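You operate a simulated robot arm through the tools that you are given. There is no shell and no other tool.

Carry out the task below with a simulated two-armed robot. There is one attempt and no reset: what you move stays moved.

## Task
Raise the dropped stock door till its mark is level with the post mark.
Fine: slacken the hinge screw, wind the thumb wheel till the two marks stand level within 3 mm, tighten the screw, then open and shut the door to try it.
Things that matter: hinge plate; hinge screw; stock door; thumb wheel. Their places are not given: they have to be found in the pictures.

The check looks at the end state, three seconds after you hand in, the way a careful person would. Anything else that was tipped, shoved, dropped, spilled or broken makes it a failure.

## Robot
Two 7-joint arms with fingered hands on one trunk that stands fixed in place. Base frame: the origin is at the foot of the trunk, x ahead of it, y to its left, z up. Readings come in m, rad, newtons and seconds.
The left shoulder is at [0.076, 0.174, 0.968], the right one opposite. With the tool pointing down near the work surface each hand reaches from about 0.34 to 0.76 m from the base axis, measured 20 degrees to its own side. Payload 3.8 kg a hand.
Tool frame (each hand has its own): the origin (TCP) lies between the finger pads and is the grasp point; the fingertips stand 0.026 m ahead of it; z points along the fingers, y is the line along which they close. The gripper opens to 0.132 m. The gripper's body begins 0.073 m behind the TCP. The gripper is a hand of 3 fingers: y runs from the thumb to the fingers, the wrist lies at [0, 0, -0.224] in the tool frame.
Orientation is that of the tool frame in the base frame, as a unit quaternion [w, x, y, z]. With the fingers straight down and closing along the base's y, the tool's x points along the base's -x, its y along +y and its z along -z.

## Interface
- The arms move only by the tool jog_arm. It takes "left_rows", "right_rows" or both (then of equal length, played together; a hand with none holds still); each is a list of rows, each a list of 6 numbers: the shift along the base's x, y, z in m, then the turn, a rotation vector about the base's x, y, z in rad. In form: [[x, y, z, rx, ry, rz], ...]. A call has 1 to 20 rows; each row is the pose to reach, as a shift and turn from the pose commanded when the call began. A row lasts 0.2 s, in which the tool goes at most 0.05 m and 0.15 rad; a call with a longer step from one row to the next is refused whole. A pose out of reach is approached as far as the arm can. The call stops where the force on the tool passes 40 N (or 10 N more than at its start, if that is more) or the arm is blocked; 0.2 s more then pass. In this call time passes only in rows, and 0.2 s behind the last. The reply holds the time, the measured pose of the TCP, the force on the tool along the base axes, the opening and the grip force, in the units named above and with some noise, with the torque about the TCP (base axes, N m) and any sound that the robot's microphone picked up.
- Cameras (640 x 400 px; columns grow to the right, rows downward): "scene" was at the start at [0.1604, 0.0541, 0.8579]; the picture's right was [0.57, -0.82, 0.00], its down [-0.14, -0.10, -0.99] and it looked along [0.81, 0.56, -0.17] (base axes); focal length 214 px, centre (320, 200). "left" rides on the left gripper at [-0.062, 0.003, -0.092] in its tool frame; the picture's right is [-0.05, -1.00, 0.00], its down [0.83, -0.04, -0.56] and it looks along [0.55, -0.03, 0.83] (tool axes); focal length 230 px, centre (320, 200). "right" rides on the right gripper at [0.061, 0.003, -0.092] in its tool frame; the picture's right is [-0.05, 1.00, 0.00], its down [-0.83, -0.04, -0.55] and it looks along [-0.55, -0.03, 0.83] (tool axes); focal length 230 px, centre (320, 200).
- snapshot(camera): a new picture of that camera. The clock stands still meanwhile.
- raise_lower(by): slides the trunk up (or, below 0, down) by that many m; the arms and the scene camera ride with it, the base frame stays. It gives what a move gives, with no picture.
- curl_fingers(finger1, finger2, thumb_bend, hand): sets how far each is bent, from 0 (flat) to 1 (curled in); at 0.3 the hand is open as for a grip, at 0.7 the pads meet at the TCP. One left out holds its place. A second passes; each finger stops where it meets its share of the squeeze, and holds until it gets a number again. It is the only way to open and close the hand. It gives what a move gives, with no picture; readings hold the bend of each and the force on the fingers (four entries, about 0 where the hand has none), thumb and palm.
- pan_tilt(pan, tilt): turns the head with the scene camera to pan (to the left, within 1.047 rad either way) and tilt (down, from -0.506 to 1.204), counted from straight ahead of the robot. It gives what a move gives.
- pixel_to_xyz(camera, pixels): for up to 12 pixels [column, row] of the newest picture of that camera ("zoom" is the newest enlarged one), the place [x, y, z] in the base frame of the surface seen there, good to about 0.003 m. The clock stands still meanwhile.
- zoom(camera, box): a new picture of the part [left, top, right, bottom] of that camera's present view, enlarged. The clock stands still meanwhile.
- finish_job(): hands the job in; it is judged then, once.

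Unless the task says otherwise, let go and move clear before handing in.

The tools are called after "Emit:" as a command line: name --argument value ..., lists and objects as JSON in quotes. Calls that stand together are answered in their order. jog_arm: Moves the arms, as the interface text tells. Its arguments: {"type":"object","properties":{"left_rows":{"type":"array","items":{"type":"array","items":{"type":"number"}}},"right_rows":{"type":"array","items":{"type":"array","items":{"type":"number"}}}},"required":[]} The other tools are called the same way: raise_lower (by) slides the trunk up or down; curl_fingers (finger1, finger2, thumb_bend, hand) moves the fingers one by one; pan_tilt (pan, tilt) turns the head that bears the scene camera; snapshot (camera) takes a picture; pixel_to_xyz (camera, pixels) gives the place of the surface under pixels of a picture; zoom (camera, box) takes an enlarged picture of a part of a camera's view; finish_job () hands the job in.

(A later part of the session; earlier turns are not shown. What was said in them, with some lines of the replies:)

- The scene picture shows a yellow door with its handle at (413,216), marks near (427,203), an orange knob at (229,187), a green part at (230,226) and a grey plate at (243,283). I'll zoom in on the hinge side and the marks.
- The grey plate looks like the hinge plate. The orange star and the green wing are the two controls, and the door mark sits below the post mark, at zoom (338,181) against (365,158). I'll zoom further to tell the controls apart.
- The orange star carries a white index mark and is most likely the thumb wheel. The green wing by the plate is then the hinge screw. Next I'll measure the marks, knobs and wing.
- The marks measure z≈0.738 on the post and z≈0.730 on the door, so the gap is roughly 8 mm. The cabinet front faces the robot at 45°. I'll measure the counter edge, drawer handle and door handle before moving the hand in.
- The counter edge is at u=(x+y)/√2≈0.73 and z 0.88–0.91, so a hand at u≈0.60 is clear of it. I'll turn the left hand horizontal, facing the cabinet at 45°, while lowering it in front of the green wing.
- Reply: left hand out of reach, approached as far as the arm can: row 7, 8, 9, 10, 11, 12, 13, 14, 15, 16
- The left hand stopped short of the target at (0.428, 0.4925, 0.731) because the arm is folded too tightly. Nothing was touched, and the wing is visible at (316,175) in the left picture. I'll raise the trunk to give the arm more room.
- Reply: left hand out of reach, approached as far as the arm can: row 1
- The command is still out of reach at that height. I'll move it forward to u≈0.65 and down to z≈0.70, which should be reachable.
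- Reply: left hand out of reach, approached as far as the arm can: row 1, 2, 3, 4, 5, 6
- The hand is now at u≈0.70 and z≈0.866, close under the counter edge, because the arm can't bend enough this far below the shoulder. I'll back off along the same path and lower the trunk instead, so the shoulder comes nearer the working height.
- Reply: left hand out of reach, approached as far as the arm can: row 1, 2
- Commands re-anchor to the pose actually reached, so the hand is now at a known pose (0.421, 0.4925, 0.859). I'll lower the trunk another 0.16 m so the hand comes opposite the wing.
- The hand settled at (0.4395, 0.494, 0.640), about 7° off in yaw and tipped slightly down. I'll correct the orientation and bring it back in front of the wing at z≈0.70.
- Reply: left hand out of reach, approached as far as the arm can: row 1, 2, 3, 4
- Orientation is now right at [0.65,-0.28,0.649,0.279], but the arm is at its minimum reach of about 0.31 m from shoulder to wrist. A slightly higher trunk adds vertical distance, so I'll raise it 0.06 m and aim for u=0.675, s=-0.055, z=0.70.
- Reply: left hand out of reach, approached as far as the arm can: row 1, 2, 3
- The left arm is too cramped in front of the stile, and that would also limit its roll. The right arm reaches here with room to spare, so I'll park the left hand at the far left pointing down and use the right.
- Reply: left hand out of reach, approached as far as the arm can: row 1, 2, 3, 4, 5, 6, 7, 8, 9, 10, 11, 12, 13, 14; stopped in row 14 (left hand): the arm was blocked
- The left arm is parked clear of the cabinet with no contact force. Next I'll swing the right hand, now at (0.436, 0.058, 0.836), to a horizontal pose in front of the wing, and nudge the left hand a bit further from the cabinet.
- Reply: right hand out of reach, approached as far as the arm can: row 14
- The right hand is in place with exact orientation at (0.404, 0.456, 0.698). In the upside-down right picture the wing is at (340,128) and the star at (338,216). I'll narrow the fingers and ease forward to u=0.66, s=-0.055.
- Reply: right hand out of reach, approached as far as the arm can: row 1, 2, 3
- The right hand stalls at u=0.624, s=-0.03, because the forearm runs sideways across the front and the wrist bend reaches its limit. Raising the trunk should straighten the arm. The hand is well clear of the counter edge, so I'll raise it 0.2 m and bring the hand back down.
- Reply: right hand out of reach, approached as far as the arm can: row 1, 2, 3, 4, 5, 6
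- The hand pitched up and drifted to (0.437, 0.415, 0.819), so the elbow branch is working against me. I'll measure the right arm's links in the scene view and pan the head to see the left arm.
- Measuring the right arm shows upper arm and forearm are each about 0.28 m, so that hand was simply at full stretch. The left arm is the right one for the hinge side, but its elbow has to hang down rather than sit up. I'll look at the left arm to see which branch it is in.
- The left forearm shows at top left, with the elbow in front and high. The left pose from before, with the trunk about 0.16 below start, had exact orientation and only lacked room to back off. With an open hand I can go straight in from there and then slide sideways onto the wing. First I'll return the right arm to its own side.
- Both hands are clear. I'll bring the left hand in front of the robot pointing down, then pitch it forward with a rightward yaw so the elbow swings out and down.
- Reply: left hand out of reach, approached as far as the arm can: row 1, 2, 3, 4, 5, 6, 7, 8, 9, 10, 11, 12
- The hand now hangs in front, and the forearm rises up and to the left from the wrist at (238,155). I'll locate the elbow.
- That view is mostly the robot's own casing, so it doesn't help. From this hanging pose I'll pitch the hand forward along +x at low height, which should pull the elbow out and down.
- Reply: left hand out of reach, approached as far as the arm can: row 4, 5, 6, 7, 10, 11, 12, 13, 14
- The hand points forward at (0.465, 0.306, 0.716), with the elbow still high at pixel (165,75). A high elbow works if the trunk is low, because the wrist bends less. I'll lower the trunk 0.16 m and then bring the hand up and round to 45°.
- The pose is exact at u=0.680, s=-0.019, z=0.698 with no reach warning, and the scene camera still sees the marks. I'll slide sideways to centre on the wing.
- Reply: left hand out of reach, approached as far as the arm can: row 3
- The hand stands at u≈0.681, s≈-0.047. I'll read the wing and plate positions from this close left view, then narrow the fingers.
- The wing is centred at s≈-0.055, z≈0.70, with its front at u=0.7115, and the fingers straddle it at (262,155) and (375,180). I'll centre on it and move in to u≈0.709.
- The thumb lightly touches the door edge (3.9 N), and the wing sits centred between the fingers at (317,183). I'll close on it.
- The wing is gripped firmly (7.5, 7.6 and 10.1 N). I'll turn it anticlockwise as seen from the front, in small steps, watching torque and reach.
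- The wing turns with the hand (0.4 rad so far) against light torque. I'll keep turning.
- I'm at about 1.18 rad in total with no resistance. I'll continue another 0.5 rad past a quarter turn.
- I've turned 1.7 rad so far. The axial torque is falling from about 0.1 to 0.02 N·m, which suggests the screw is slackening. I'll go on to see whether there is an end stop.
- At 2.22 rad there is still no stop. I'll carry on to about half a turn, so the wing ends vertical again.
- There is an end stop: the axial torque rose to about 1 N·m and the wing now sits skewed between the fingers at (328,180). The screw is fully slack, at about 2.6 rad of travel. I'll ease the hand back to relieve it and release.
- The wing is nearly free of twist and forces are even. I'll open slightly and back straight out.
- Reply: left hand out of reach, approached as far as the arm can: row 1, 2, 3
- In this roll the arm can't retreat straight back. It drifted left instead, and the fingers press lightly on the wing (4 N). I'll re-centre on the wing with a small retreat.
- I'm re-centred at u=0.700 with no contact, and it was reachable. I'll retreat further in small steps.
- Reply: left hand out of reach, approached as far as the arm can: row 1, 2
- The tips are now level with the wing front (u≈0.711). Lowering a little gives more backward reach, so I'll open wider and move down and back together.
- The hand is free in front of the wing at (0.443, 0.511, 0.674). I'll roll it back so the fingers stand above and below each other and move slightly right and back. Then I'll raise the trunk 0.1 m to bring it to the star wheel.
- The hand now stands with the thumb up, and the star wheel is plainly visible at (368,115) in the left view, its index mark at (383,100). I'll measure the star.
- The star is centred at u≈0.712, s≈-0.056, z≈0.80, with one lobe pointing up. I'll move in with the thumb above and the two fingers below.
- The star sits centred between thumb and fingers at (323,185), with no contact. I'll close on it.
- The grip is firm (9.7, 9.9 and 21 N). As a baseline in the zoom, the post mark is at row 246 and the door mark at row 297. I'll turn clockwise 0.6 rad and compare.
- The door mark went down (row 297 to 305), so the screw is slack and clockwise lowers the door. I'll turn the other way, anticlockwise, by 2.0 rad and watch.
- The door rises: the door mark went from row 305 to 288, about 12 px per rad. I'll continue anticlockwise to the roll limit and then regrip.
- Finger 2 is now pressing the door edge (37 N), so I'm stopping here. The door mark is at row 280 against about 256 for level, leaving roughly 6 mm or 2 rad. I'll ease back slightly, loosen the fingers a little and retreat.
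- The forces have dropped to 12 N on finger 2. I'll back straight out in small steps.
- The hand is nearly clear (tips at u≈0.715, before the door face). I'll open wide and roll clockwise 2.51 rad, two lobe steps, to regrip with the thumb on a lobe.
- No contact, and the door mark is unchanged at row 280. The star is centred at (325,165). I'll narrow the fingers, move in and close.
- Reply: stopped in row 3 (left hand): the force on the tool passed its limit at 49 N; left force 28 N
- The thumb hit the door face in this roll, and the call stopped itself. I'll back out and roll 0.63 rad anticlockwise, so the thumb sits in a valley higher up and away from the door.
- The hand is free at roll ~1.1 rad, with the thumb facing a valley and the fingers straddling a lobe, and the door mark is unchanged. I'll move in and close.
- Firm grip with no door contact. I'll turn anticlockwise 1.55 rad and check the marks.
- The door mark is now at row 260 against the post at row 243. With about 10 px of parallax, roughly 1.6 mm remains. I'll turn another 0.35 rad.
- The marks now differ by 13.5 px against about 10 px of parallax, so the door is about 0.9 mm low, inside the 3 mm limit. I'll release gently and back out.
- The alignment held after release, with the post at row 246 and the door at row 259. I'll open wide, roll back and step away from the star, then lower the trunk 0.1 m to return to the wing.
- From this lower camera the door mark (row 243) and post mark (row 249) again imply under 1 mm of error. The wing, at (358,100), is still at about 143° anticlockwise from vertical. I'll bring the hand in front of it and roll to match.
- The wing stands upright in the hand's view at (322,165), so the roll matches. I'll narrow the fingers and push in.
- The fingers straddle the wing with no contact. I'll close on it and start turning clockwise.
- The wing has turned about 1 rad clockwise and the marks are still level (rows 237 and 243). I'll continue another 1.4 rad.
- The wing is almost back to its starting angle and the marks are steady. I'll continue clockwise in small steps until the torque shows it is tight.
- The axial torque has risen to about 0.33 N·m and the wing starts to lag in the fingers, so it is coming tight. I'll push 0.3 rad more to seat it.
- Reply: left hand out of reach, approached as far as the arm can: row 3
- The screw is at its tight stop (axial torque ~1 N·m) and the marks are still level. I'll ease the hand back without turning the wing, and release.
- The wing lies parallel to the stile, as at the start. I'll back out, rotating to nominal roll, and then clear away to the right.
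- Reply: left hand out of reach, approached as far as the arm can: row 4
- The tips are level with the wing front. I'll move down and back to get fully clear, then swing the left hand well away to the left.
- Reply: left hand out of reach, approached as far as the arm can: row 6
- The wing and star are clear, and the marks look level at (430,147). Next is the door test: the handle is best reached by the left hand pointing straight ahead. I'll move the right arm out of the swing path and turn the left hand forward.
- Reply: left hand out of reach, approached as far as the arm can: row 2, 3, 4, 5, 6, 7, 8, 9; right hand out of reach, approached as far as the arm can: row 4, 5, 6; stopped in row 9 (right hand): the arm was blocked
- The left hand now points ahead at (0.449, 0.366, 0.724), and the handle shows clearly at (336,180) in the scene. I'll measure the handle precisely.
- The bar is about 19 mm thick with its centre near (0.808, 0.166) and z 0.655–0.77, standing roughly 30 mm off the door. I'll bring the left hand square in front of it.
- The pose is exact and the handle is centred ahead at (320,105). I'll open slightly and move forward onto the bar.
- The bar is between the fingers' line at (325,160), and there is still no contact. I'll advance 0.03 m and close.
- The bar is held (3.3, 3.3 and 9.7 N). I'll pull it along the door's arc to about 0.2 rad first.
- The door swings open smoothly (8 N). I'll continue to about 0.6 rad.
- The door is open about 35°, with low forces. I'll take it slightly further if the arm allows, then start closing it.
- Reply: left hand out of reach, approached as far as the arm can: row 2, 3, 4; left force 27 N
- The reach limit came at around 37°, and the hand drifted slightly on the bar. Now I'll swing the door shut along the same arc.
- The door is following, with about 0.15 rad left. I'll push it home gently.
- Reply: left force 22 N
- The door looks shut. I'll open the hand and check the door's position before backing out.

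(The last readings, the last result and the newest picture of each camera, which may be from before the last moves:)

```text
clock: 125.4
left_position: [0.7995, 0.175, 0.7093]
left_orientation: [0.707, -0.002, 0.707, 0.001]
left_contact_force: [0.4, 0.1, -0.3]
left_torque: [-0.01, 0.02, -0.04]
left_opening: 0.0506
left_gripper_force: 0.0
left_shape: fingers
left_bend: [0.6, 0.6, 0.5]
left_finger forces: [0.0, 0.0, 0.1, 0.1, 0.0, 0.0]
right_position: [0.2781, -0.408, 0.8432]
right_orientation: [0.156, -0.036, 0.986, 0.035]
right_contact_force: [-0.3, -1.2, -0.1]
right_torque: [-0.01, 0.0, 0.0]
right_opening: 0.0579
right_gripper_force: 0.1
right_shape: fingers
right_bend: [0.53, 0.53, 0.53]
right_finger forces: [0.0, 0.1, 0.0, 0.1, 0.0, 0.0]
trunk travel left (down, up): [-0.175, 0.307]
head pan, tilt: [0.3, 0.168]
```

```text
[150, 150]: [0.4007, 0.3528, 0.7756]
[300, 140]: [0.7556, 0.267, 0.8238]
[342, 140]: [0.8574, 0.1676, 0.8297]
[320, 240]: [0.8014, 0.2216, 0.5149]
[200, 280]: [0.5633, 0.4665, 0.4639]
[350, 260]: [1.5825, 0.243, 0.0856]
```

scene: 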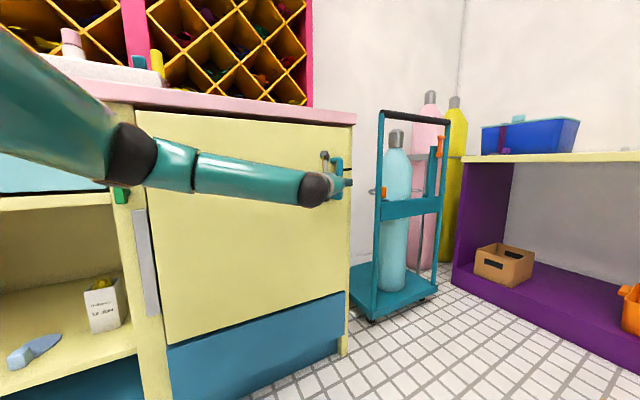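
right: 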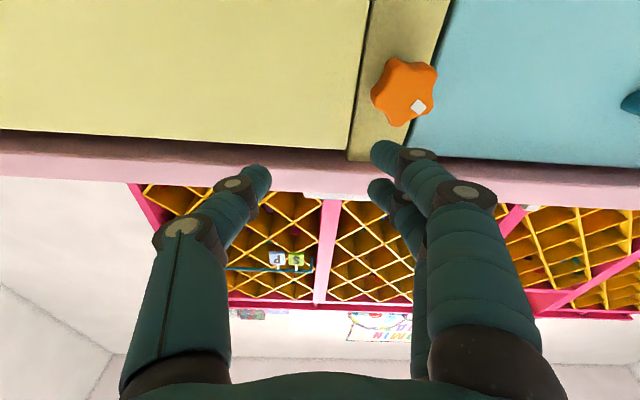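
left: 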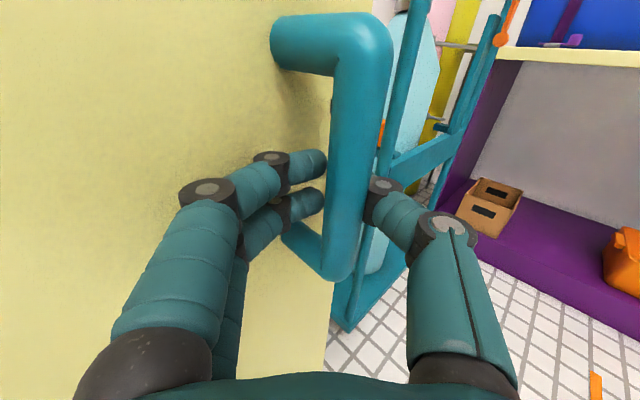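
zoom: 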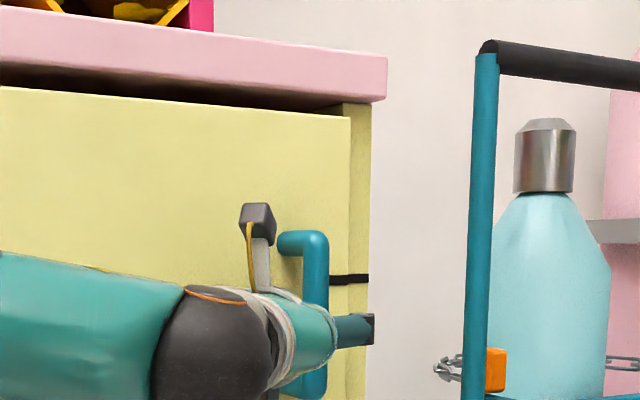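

The door face at the handle side reads u≈0.7235 where it was ≈0.730 before, so it stands about 6 mm ajar. I'll back out of the handle, close the hand and press the door face home.

Emit:
jog_arm --left_rows '[[-0.02, 0, 0, 0, 0, 0], [-0.045, 0, 0, 0, 0, 0], [-0.075, 0, 0, 0, 0, 0], [-0.11, 0, 0, 0, 0, 0]]'

Emit:
curl_fingers --hand "left" --finger1 0.7 --finger2 0.7 --thumb_bend 0.7

Emit:
jog_arm --left_rows '[[0, 0.01, 0, 0, 0, 0.131], [0, 0.02, 0, 0, 0, 0.262], [0, 0.03, 0, 0, 0, 0.393], [0, 0.04, 0, 0, 0, 0.524], [0, 0.05, 0, 0, 0, 0.655], [0, 0.058, 0, 0, 0, 0.785]]'

Emit:
snapshot --camera "left"

Emit:
snapshot --camera "scene"

```text
clock: 126.4
left_position: [0.6902, 0.1732, 0.7114]
left_orientation: [0.707, -0.001, 0.707, 0.0]
left_contact_force: [-0.5, 0.9, 0.4]
left_torque: [0.0, 0.0, 0.0]
left_opening: 0.0509
left_gripper_force: 0.1
left_shape: fingers
left_bend: [0.6, 0.6, 0.5]
left_finger forces: [0.1, 0.1, 0.1, 0.1, 0.0, 0.1]
right_position: [0.2778, -0.4081, 0.8428]
right_orientation: [0.155, -0.036, 0.987, 0.035]
right_contact_force: [-0.6, 0.5, 0.3]
right_torque: [0.03, -0.02, -0.01]
right_opening: 0.0578
right_gripper_force: 0.1
right_shape: fingers
right_bend: [0.53, 0.53, 0.53]
right_finger forces: [0.0, 0.0, 0.0, 0.0, 0.1, 0.0]
trunk travel left (down, up): [-0.175, 0.307]
head pan, tilt: [0.3, 0.168]
```

```text
clock: 127.4
left_position: [0.6913, 0.1724, 0.7096]
left_orientation: [0.708, -0.001, 0.706, 0.001]
left_contact_force: [0.0, 0.4, 0.1]
left_torque: [0.04, 0.03, 0.01]
left_opening: 0.0062
left_gripper_force: 0.0
left_shape: fingers
left_bend: [0.7, 0.7, 0.7]
left_finger forces: [0.0, 0.0, 0.1, 0.1, 0.1, 0.0]
right_position: [0.2777, -0.4063, 0.8426]
right_orientation: [0.156, -0.036, 0.987, 0.036]
right_contact_force: [-0.5, -0.8, 0.6]
right_torque: [0.02, 0.02, 0.01]
right_opening: 0.0577
right_gripper_force: 0.2
right_shape: fingers
right_bend: [0.53, 0.53, 0.53]
right_finger forces: [0.0, 0.1, 0.0, 0.0, 0.1, 0.1]
trunk travel left (down, up): [-0.175, 0.307]
head pan, tilt: [0.3, 0.168]
```

```text
clock: 128.8
left_position: [0.6922, 0.2322, 0.7084]
left_orientation: [0.654, -0.271, 0.652, 0.271]
left_contact_force: [-0.7, 0.4, -1.0]
left_torque: [-0.01, -0.01, -0.02]
left_opening: 0.0061
left_gripper_force: 0.0
left_shape: fingers
left_bend: [0.7, 0.7, 0.7]
left_finger forces: [0.1, 0.2, 0.0, 0.0, 0.1, 0.1]
right_position: [0.2782, -0.4084, 0.8424]
right_orientation: [0.155, -0.036, 0.987, 0.035]
right_contact_force: [0.2, -0.6, -0.7]
right_torque: [-0.01, 0.03, 0.0]
right_opening: 0.0579
right_gripper_force: 0.0
right_shape: fingers
right_bend: [0.53, 0.53, 0.53]
right_finger forces: [0.0, 0.0, 0.0, 0.0, 0.0, 0.0]
trunk travel left (down, up): [-0.175, 0.307]
head pan, tilt: [0.3, 0.168]
```

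```text
taken
```

left: 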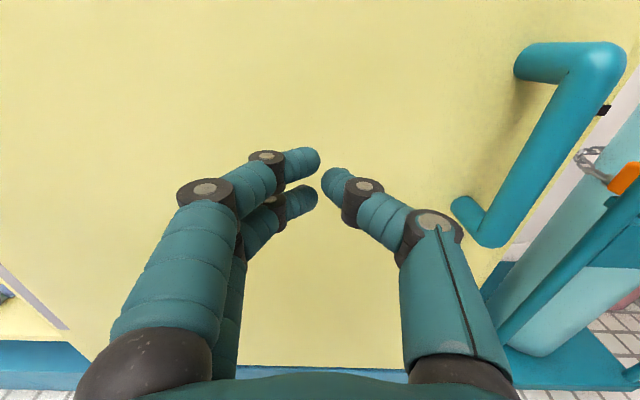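

```text
taken
```

scene: 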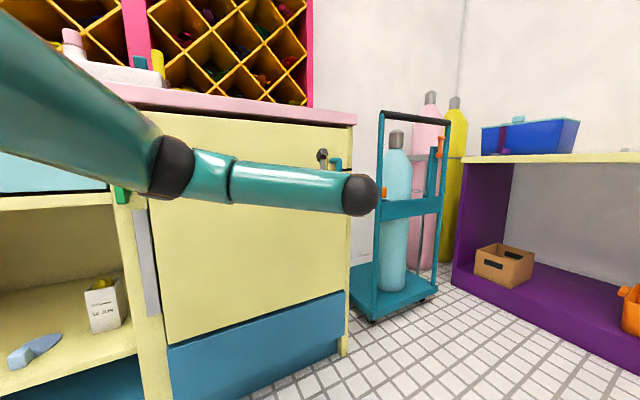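

The closed fingertips face the door squarely, about 45 mm off. I'll press forward in small steps.

Emit:
jog_arm --left_rows '[[0.01, 0.01, 0, 0, 0, 0], [0.02, 0.02, 0, 0, 0, 0], [0.027, 0.027, 0, 0, 0, 0], [0.031, 0.031, 0, 0, 0, 0], [0.034, 0.034, 0, 0, 0, 0], [0.037, 0.037, 0, 0, 0, 0], [0.04, 0.04, 0, 0, 0, 0], [0.043, 0.043, 0, 0, 0, 0]]'

Emit:
snapshot --camera "scene"

Emit:
pixel_to_xyz --camera "scene" --pixels '[[250, 130], [300, 140], [342, 140], [320, 240], [200, 280], [340, 250]]'

```text
clock: 130.5
left_position: [0.7308, 0.2654, 0.7078]
left_orientation: [0.654, -0.268, 0.655, 0.267]
left_contact_force: [-14.0, -8.6, 2.1]
left_torque: [0.04, -0.06, 0.11]
left_opening: 0.0039
left_gripper_force: 8.2
left_shape: fingers
left_bend: [0.71, 0.71, 0.71]
left_finger forces: [6.0, 5.4, 0.0, 0.1, 3.8, 0.0]
right_position: [0.2774, -0.4086, 0.8435]
right_orientation: [0.155, -0.037, 0.987, 0.036]
right_contact_force: [-0.5, 0.0, -0.3]
right_torque: [0.02, 0.0, 0.03]
right_opening: 0.0578
right_gripper_force: 0.1
right_shape: fingers
right_bend: [0.53, 0.53, 0.53]
right_finger forces: [0.1, 0.0, 0.0, 0.0, 0.0, 0.1]
trunk travel left (down, up): [-0.175, 0.307]
head pan, tilt: [0.3, 0.168]
stopped in row 8 (left hand): the force on the tool passed its limit at 44 N (the readings are from after the stop); the commanded pose is now the measured one
```

```text
taken
```

scene: 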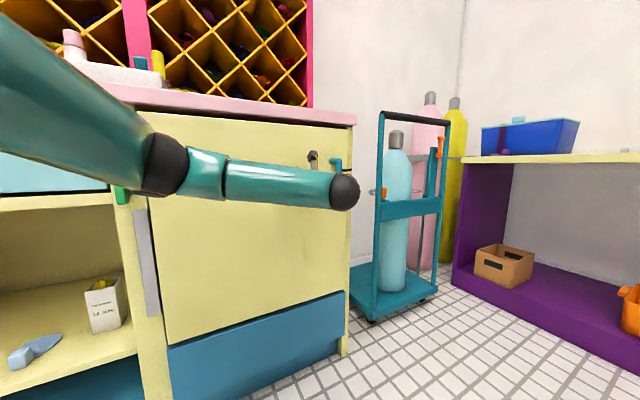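

```text
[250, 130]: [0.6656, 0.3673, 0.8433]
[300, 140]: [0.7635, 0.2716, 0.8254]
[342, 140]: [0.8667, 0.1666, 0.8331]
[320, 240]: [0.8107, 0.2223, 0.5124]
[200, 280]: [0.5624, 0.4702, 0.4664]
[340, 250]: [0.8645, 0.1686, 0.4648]
```

The door face now reads u≈0.7305 everywhere, so it is fully shut. I'll back away and check the marks.

Emit:
jog_arm --left_rows '[[-0.01, -0.01, 0, 0, 0, 0], [-0.03, -0.03, 0, 0, 0, 0], [-0.06, -0.06, 0, 0, 0, 0], [-0.09, -0.09, 0, 0, 0, 0]]'

Emit:
pan_tilt --pan 0.15 --tilt 0.1

Emit:
snapshot --camera "scene"

```text
clock: 131.5
left_position: [0.691, 0.1956, 0.684]
left_orientation: [0.653, -0.269, 0.655, 0.267]
left_contact_force: [0.4, 0.2, 0.1]
left_torque: [0.0, 0.01, -0.02]
left_opening: 0.0052
left_gripper_force: 0.0
left_shape: fingers
left_bend: [0.7, 0.7, 0.7]
left_finger forces: [0.1, 0.0, 0.0, 0.0, 0.1, 0.1]
left hand out of reach, approached as far as the arm can: row 3, 4
right_position: [0.2786, -0.4072, 0.843]
right_orientation: [0.156, -0.036, 0.987, 0.036]
right_contact_force: [-0.3, -0.4, 0.4]
right_torque: [-0.03, 0.0, 0.0]
right_opening: 0.0579
right_gripper_force: 0.0
right_shape: fingers
right_bend: [0.53, 0.53, 0.53]
right_finger forces: [0.0, 0.0, 0.0, 0.0, 0.1, 0.0]
trunk travel left (down, up): [-0.175, 0.307]
head pan, tilt: [0.3, 0.168]
```

```text
clock: 132.2
left_position: [0.6915, 0.1968, 0.6836]
left_orientation: [0.653, -0.269, 0.655, 0.267]
left_contact_force: [0.3, 0.7, 0.8]
left_torque: [-0.02, 0.01, 0.01]
left_opening: 0.0052
left_gripper_force: 0.2
left_shape: fingers
left_bend: [0.7, 0.7, 0.7]
left_finger forces: [0.0, 0.1, 0.0, 0.0, 0.0, 0.1]
right_position: [0.278, -0.4069, 0.8431]
right_orientation: [0.155, -0.037, 0.987, 0.036]
right_contact_force: [-0.5, -0.2, -0.5]
right_torque: [-0.01, -0.02, 0.01]
right_opening: 0.0582
right_gripper_force: 0.1
right_shape: fingers
right_bend: [0.53, 0.53, 0.53]
right_finger forces: [0.0, 0.1, 0.0, 0.0, 0.0, 0.1]
trunk travel left (down, up): [-0.175, 0.307]
head pan, tilt: [0.15, 0.099]
```

```text
taken
```

scene: 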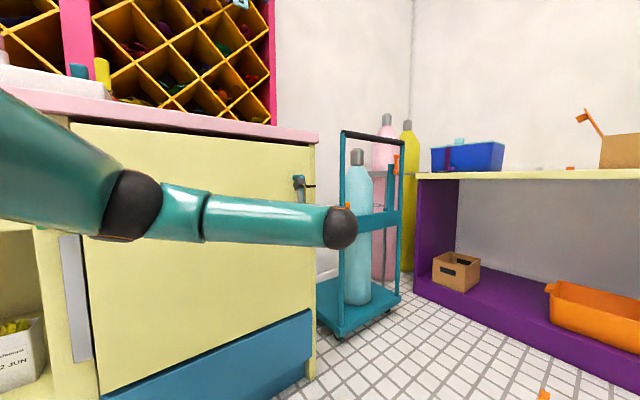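

The hand is clear. I'll move it further left and back so the marks can be seen, then check them.

Emit:
jog_arm --left_rows '[[-0.03, 0.0, -0.005, 0, 0, 0], [-0.06, 0.015, -0.01, 0, 0, 0], [-0.09, 0.03, -0.015, 0, 0, 0], [-0.12, 0.05, -0.02, 0, 0, 0], [-0.15, 0.07, -0.025, 0, 0, 0], [-0.18, 0.09, -0.03, 0, 0, 0]]'

Emit:
pan_tilt --pan 0.4 --tilt 0.168

Emit:
snapshot --camera "scene"

```text
clock: 133.6
left_position: [0.542, 0.3313, 0.6085]
left_orientation: [0.655, -0.268, 0.655, 0.264]
left_contact_force: [0.6, -0.4, 0.7]
left_torque: [0.0, 0.01, -0.01]
left_opening: 0.0052
left_gripper_force: 0.0
left_shape: fingers
left_bend: [0.7, 0.7, 0.7]
left_finger forces: [0.0, 0.0, 0.0, 0.1, 0.1, 0.1]
left hand out of reach, approached as far as the arm can: row 1, 2, 3, 4, 5, 6
right_position: [0.2779, -0.408, 0.8432]
right_orientation: [0.155, -0.037, 0.987, 0.035]
right_contact_force: [0.1, -0.4, -0.3]
right_torque: [0.0, 0.0, 0.02]
right_opening: 0.0581
right_gripper_force: 0.1
right_shape: fingers
right_bend: [0.53, 0.53, 0.53]
right_finger forces: [0.0, 0.1, 0.0, 0.1, 0.0, 0.0]
trunk travel left (down, up): [-0.175, 0.307]
head pan, tilt: [0.15, 0.099]
```

```text
clock: 134.3
left_position: [0.5428, 0.3312, 0.6095]
left_orientation: [0.654, -0.269, 0.655, 0.265]
left_contact_force: [0.3, 0.5, 0.5]
left_torque: [0.03, -0.01, -0.03]
left_opening: 0.0054
left_gripper_force: 0.1
left_shape: fingers
left_bend: [0.7, 0.7, 0.7]
left_finger forces: [0.1, 0.1, 0.0, 0.0, 0.0, 0.1]
right_position: [0.2786, -0.407, 0.8428]
right_orientation: [0.155, -0.036, 0.987, 0.035]
right_contact_force: [-0.3, 0.7, 0.7]
right_torque: [-0.04, 0.0, -0.03]
right_opening: 0.058
right_gripper_force: 0.1
right_shape: fingers
right_bend: [0.53, 0.53, 0.53]
right_finger forces: [0.1, 0.1, 0.0, 0.1, 0.1, 0.0]
trunk travel left (down, up): [-0.175, 0.307]
head pan, tilt: [0.4, 0.168]
```

```text
taken
```

scene: 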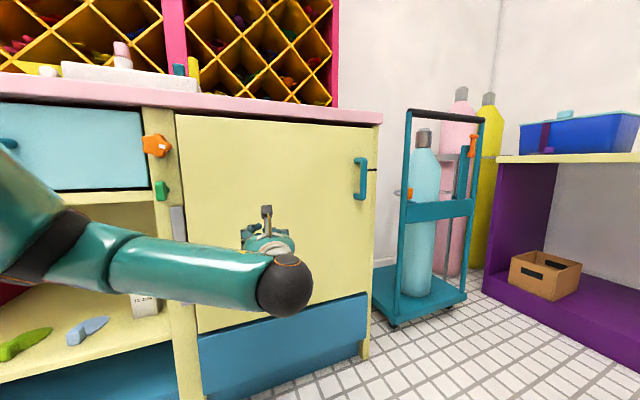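

Now the marks are in clear view at (370,170), with the camera almost at mark height. I'll zoom on the marks, wing and star.

Emit:
zoom --camera "scene" --box '[350, 155, 390, 180]'

Emit:
pixel_to_xyz --camera "zoom" --pixels '[[285, 222], [285, 240], [285, 256], [345, 222], [345, 240], [345, 255], [240, 80], [360, 100]]'

Emit:
zoom --camera "scene" --box '[125, 120, 205, 220]'

```text
16.00 times, centred on (370, 168) of scene
```

zoom: 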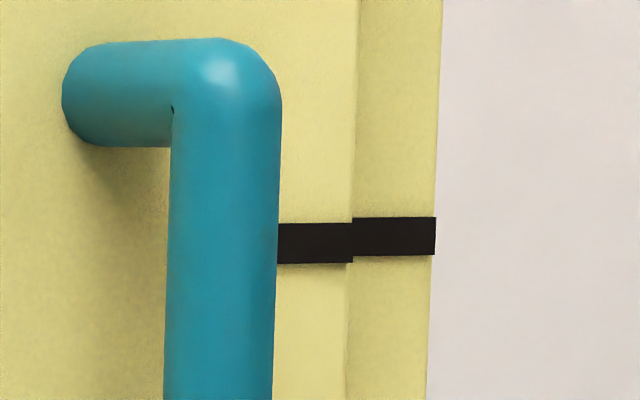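

```text
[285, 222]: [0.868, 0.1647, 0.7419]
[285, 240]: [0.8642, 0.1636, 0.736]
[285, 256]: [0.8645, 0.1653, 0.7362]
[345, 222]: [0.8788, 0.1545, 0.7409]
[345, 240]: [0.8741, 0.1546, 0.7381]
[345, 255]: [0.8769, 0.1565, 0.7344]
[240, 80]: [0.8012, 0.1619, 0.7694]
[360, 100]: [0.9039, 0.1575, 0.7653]
```

```text
4.00 times, centred on (165, 170) of scene
```

zoom: 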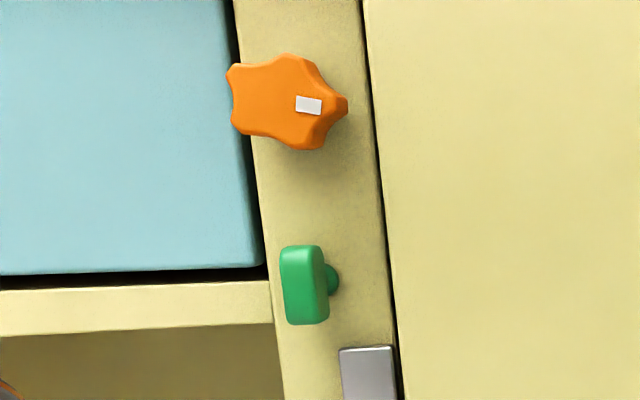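

The marks stand within about 0.5 mm (rows 243 and 236, of which about 4 px is parallax), the wing is upright and tight, and the door is shut. One last look at the counter and shelf on the left before handing in.

Emit:
pan_tilt --pan 0.8 --tilt 0.1

Emit:
snapshot --camera "scene"

Emit:
snapshot --camera "right"

```text
clock: 135.2
left_position: [0.544, 0.3311, 0.6093]
left_orientation: [0.654, -0.269, 0.655, 0.266]
left_contact_force: [1.2, 0.0, -0.3]
left_torque: [0.02, -0.03, 0.02]
left_opening: 0.0052
left_gripper_force: 0.0
left_shape: fingers
left_bend: [0.7, 0.7, 0.7]
left_finger forces: [0.0, 0.0, 0.0, 0.0, 0.1, 0.0]
right_position: [0.2787, -0.4068, 0.8434]
right_orientation: [0.155, -0.037, 0.987, 0.036]
right_contact_force: [0.3, 0.8, 0.7]
right_torque: [0.02, 0.02, -0.02]
right_opening: 0.0578
right_gripper_force: 0.0
right_shape: fingers
right_bend: [0.53, 0.53, 0.53]
right_finger forces: [0.0, 0.1, 0.0, 0.0, 0.1, 0.1]
trunk travel left (down, up): [-0.175, 0.307]
head pan, tilt: [0.799, 0.099]
```

```text
taken
```

scene: 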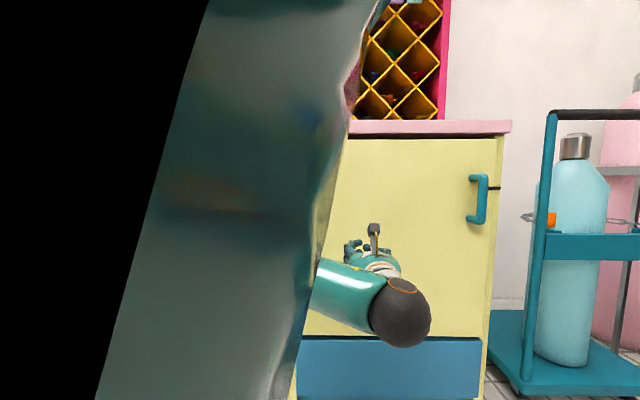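

```text
taken
```

right: 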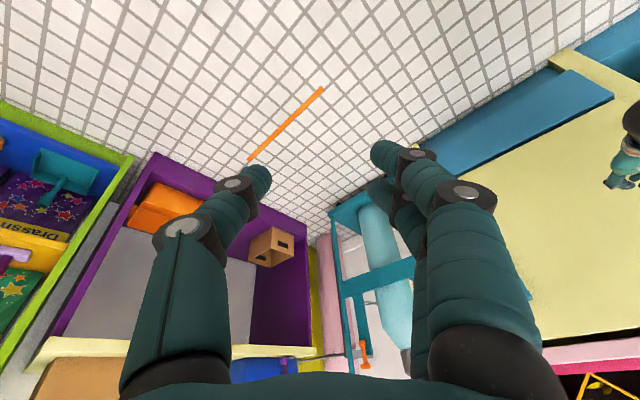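

Nothing else looks disturbed: the trolley, bottles and shelf items visible are in place. The door is shut, both hands are free of it, the marks are level and the screw is tight, so I'm handing in.

Emit:
finish_job

```text
The job is handed in.
```

The stock door is raised and shut. Its mark now sits about 0.5 mm below the post mark, well inside the 3 mm limit, by my reading of the final picture.

- **Hinge screw:** I slackened the green wing to its end stop, then tightened it back to its tight stop after the adjustment. The marks held level through the tightening.
- **Thumb wheel:** the orange star raises the door when turned anticlockwise. It took two grips, plus a short first turn the wrong way that lowered the door about 2 mm before I reversed it.
- **Door test:** I opened the door to about 37°, the most the arm could manage. On closing, it stopped about 6 mm ajar, so I pressed the face home; it then read fully shut across its width.
- **Contacts along the way:** the fingers pressed the door a few times while working the wheel, up to about 65 N on one finger. I saw no mark or shift from it.

Both hands were clear of the cabinet when I handed in. The trolley, bottles and other items I could see looked undisturbed. The last check of the left end of the counter was blocked by the robot's own arm, so that part was last seen only in earlier pictures.
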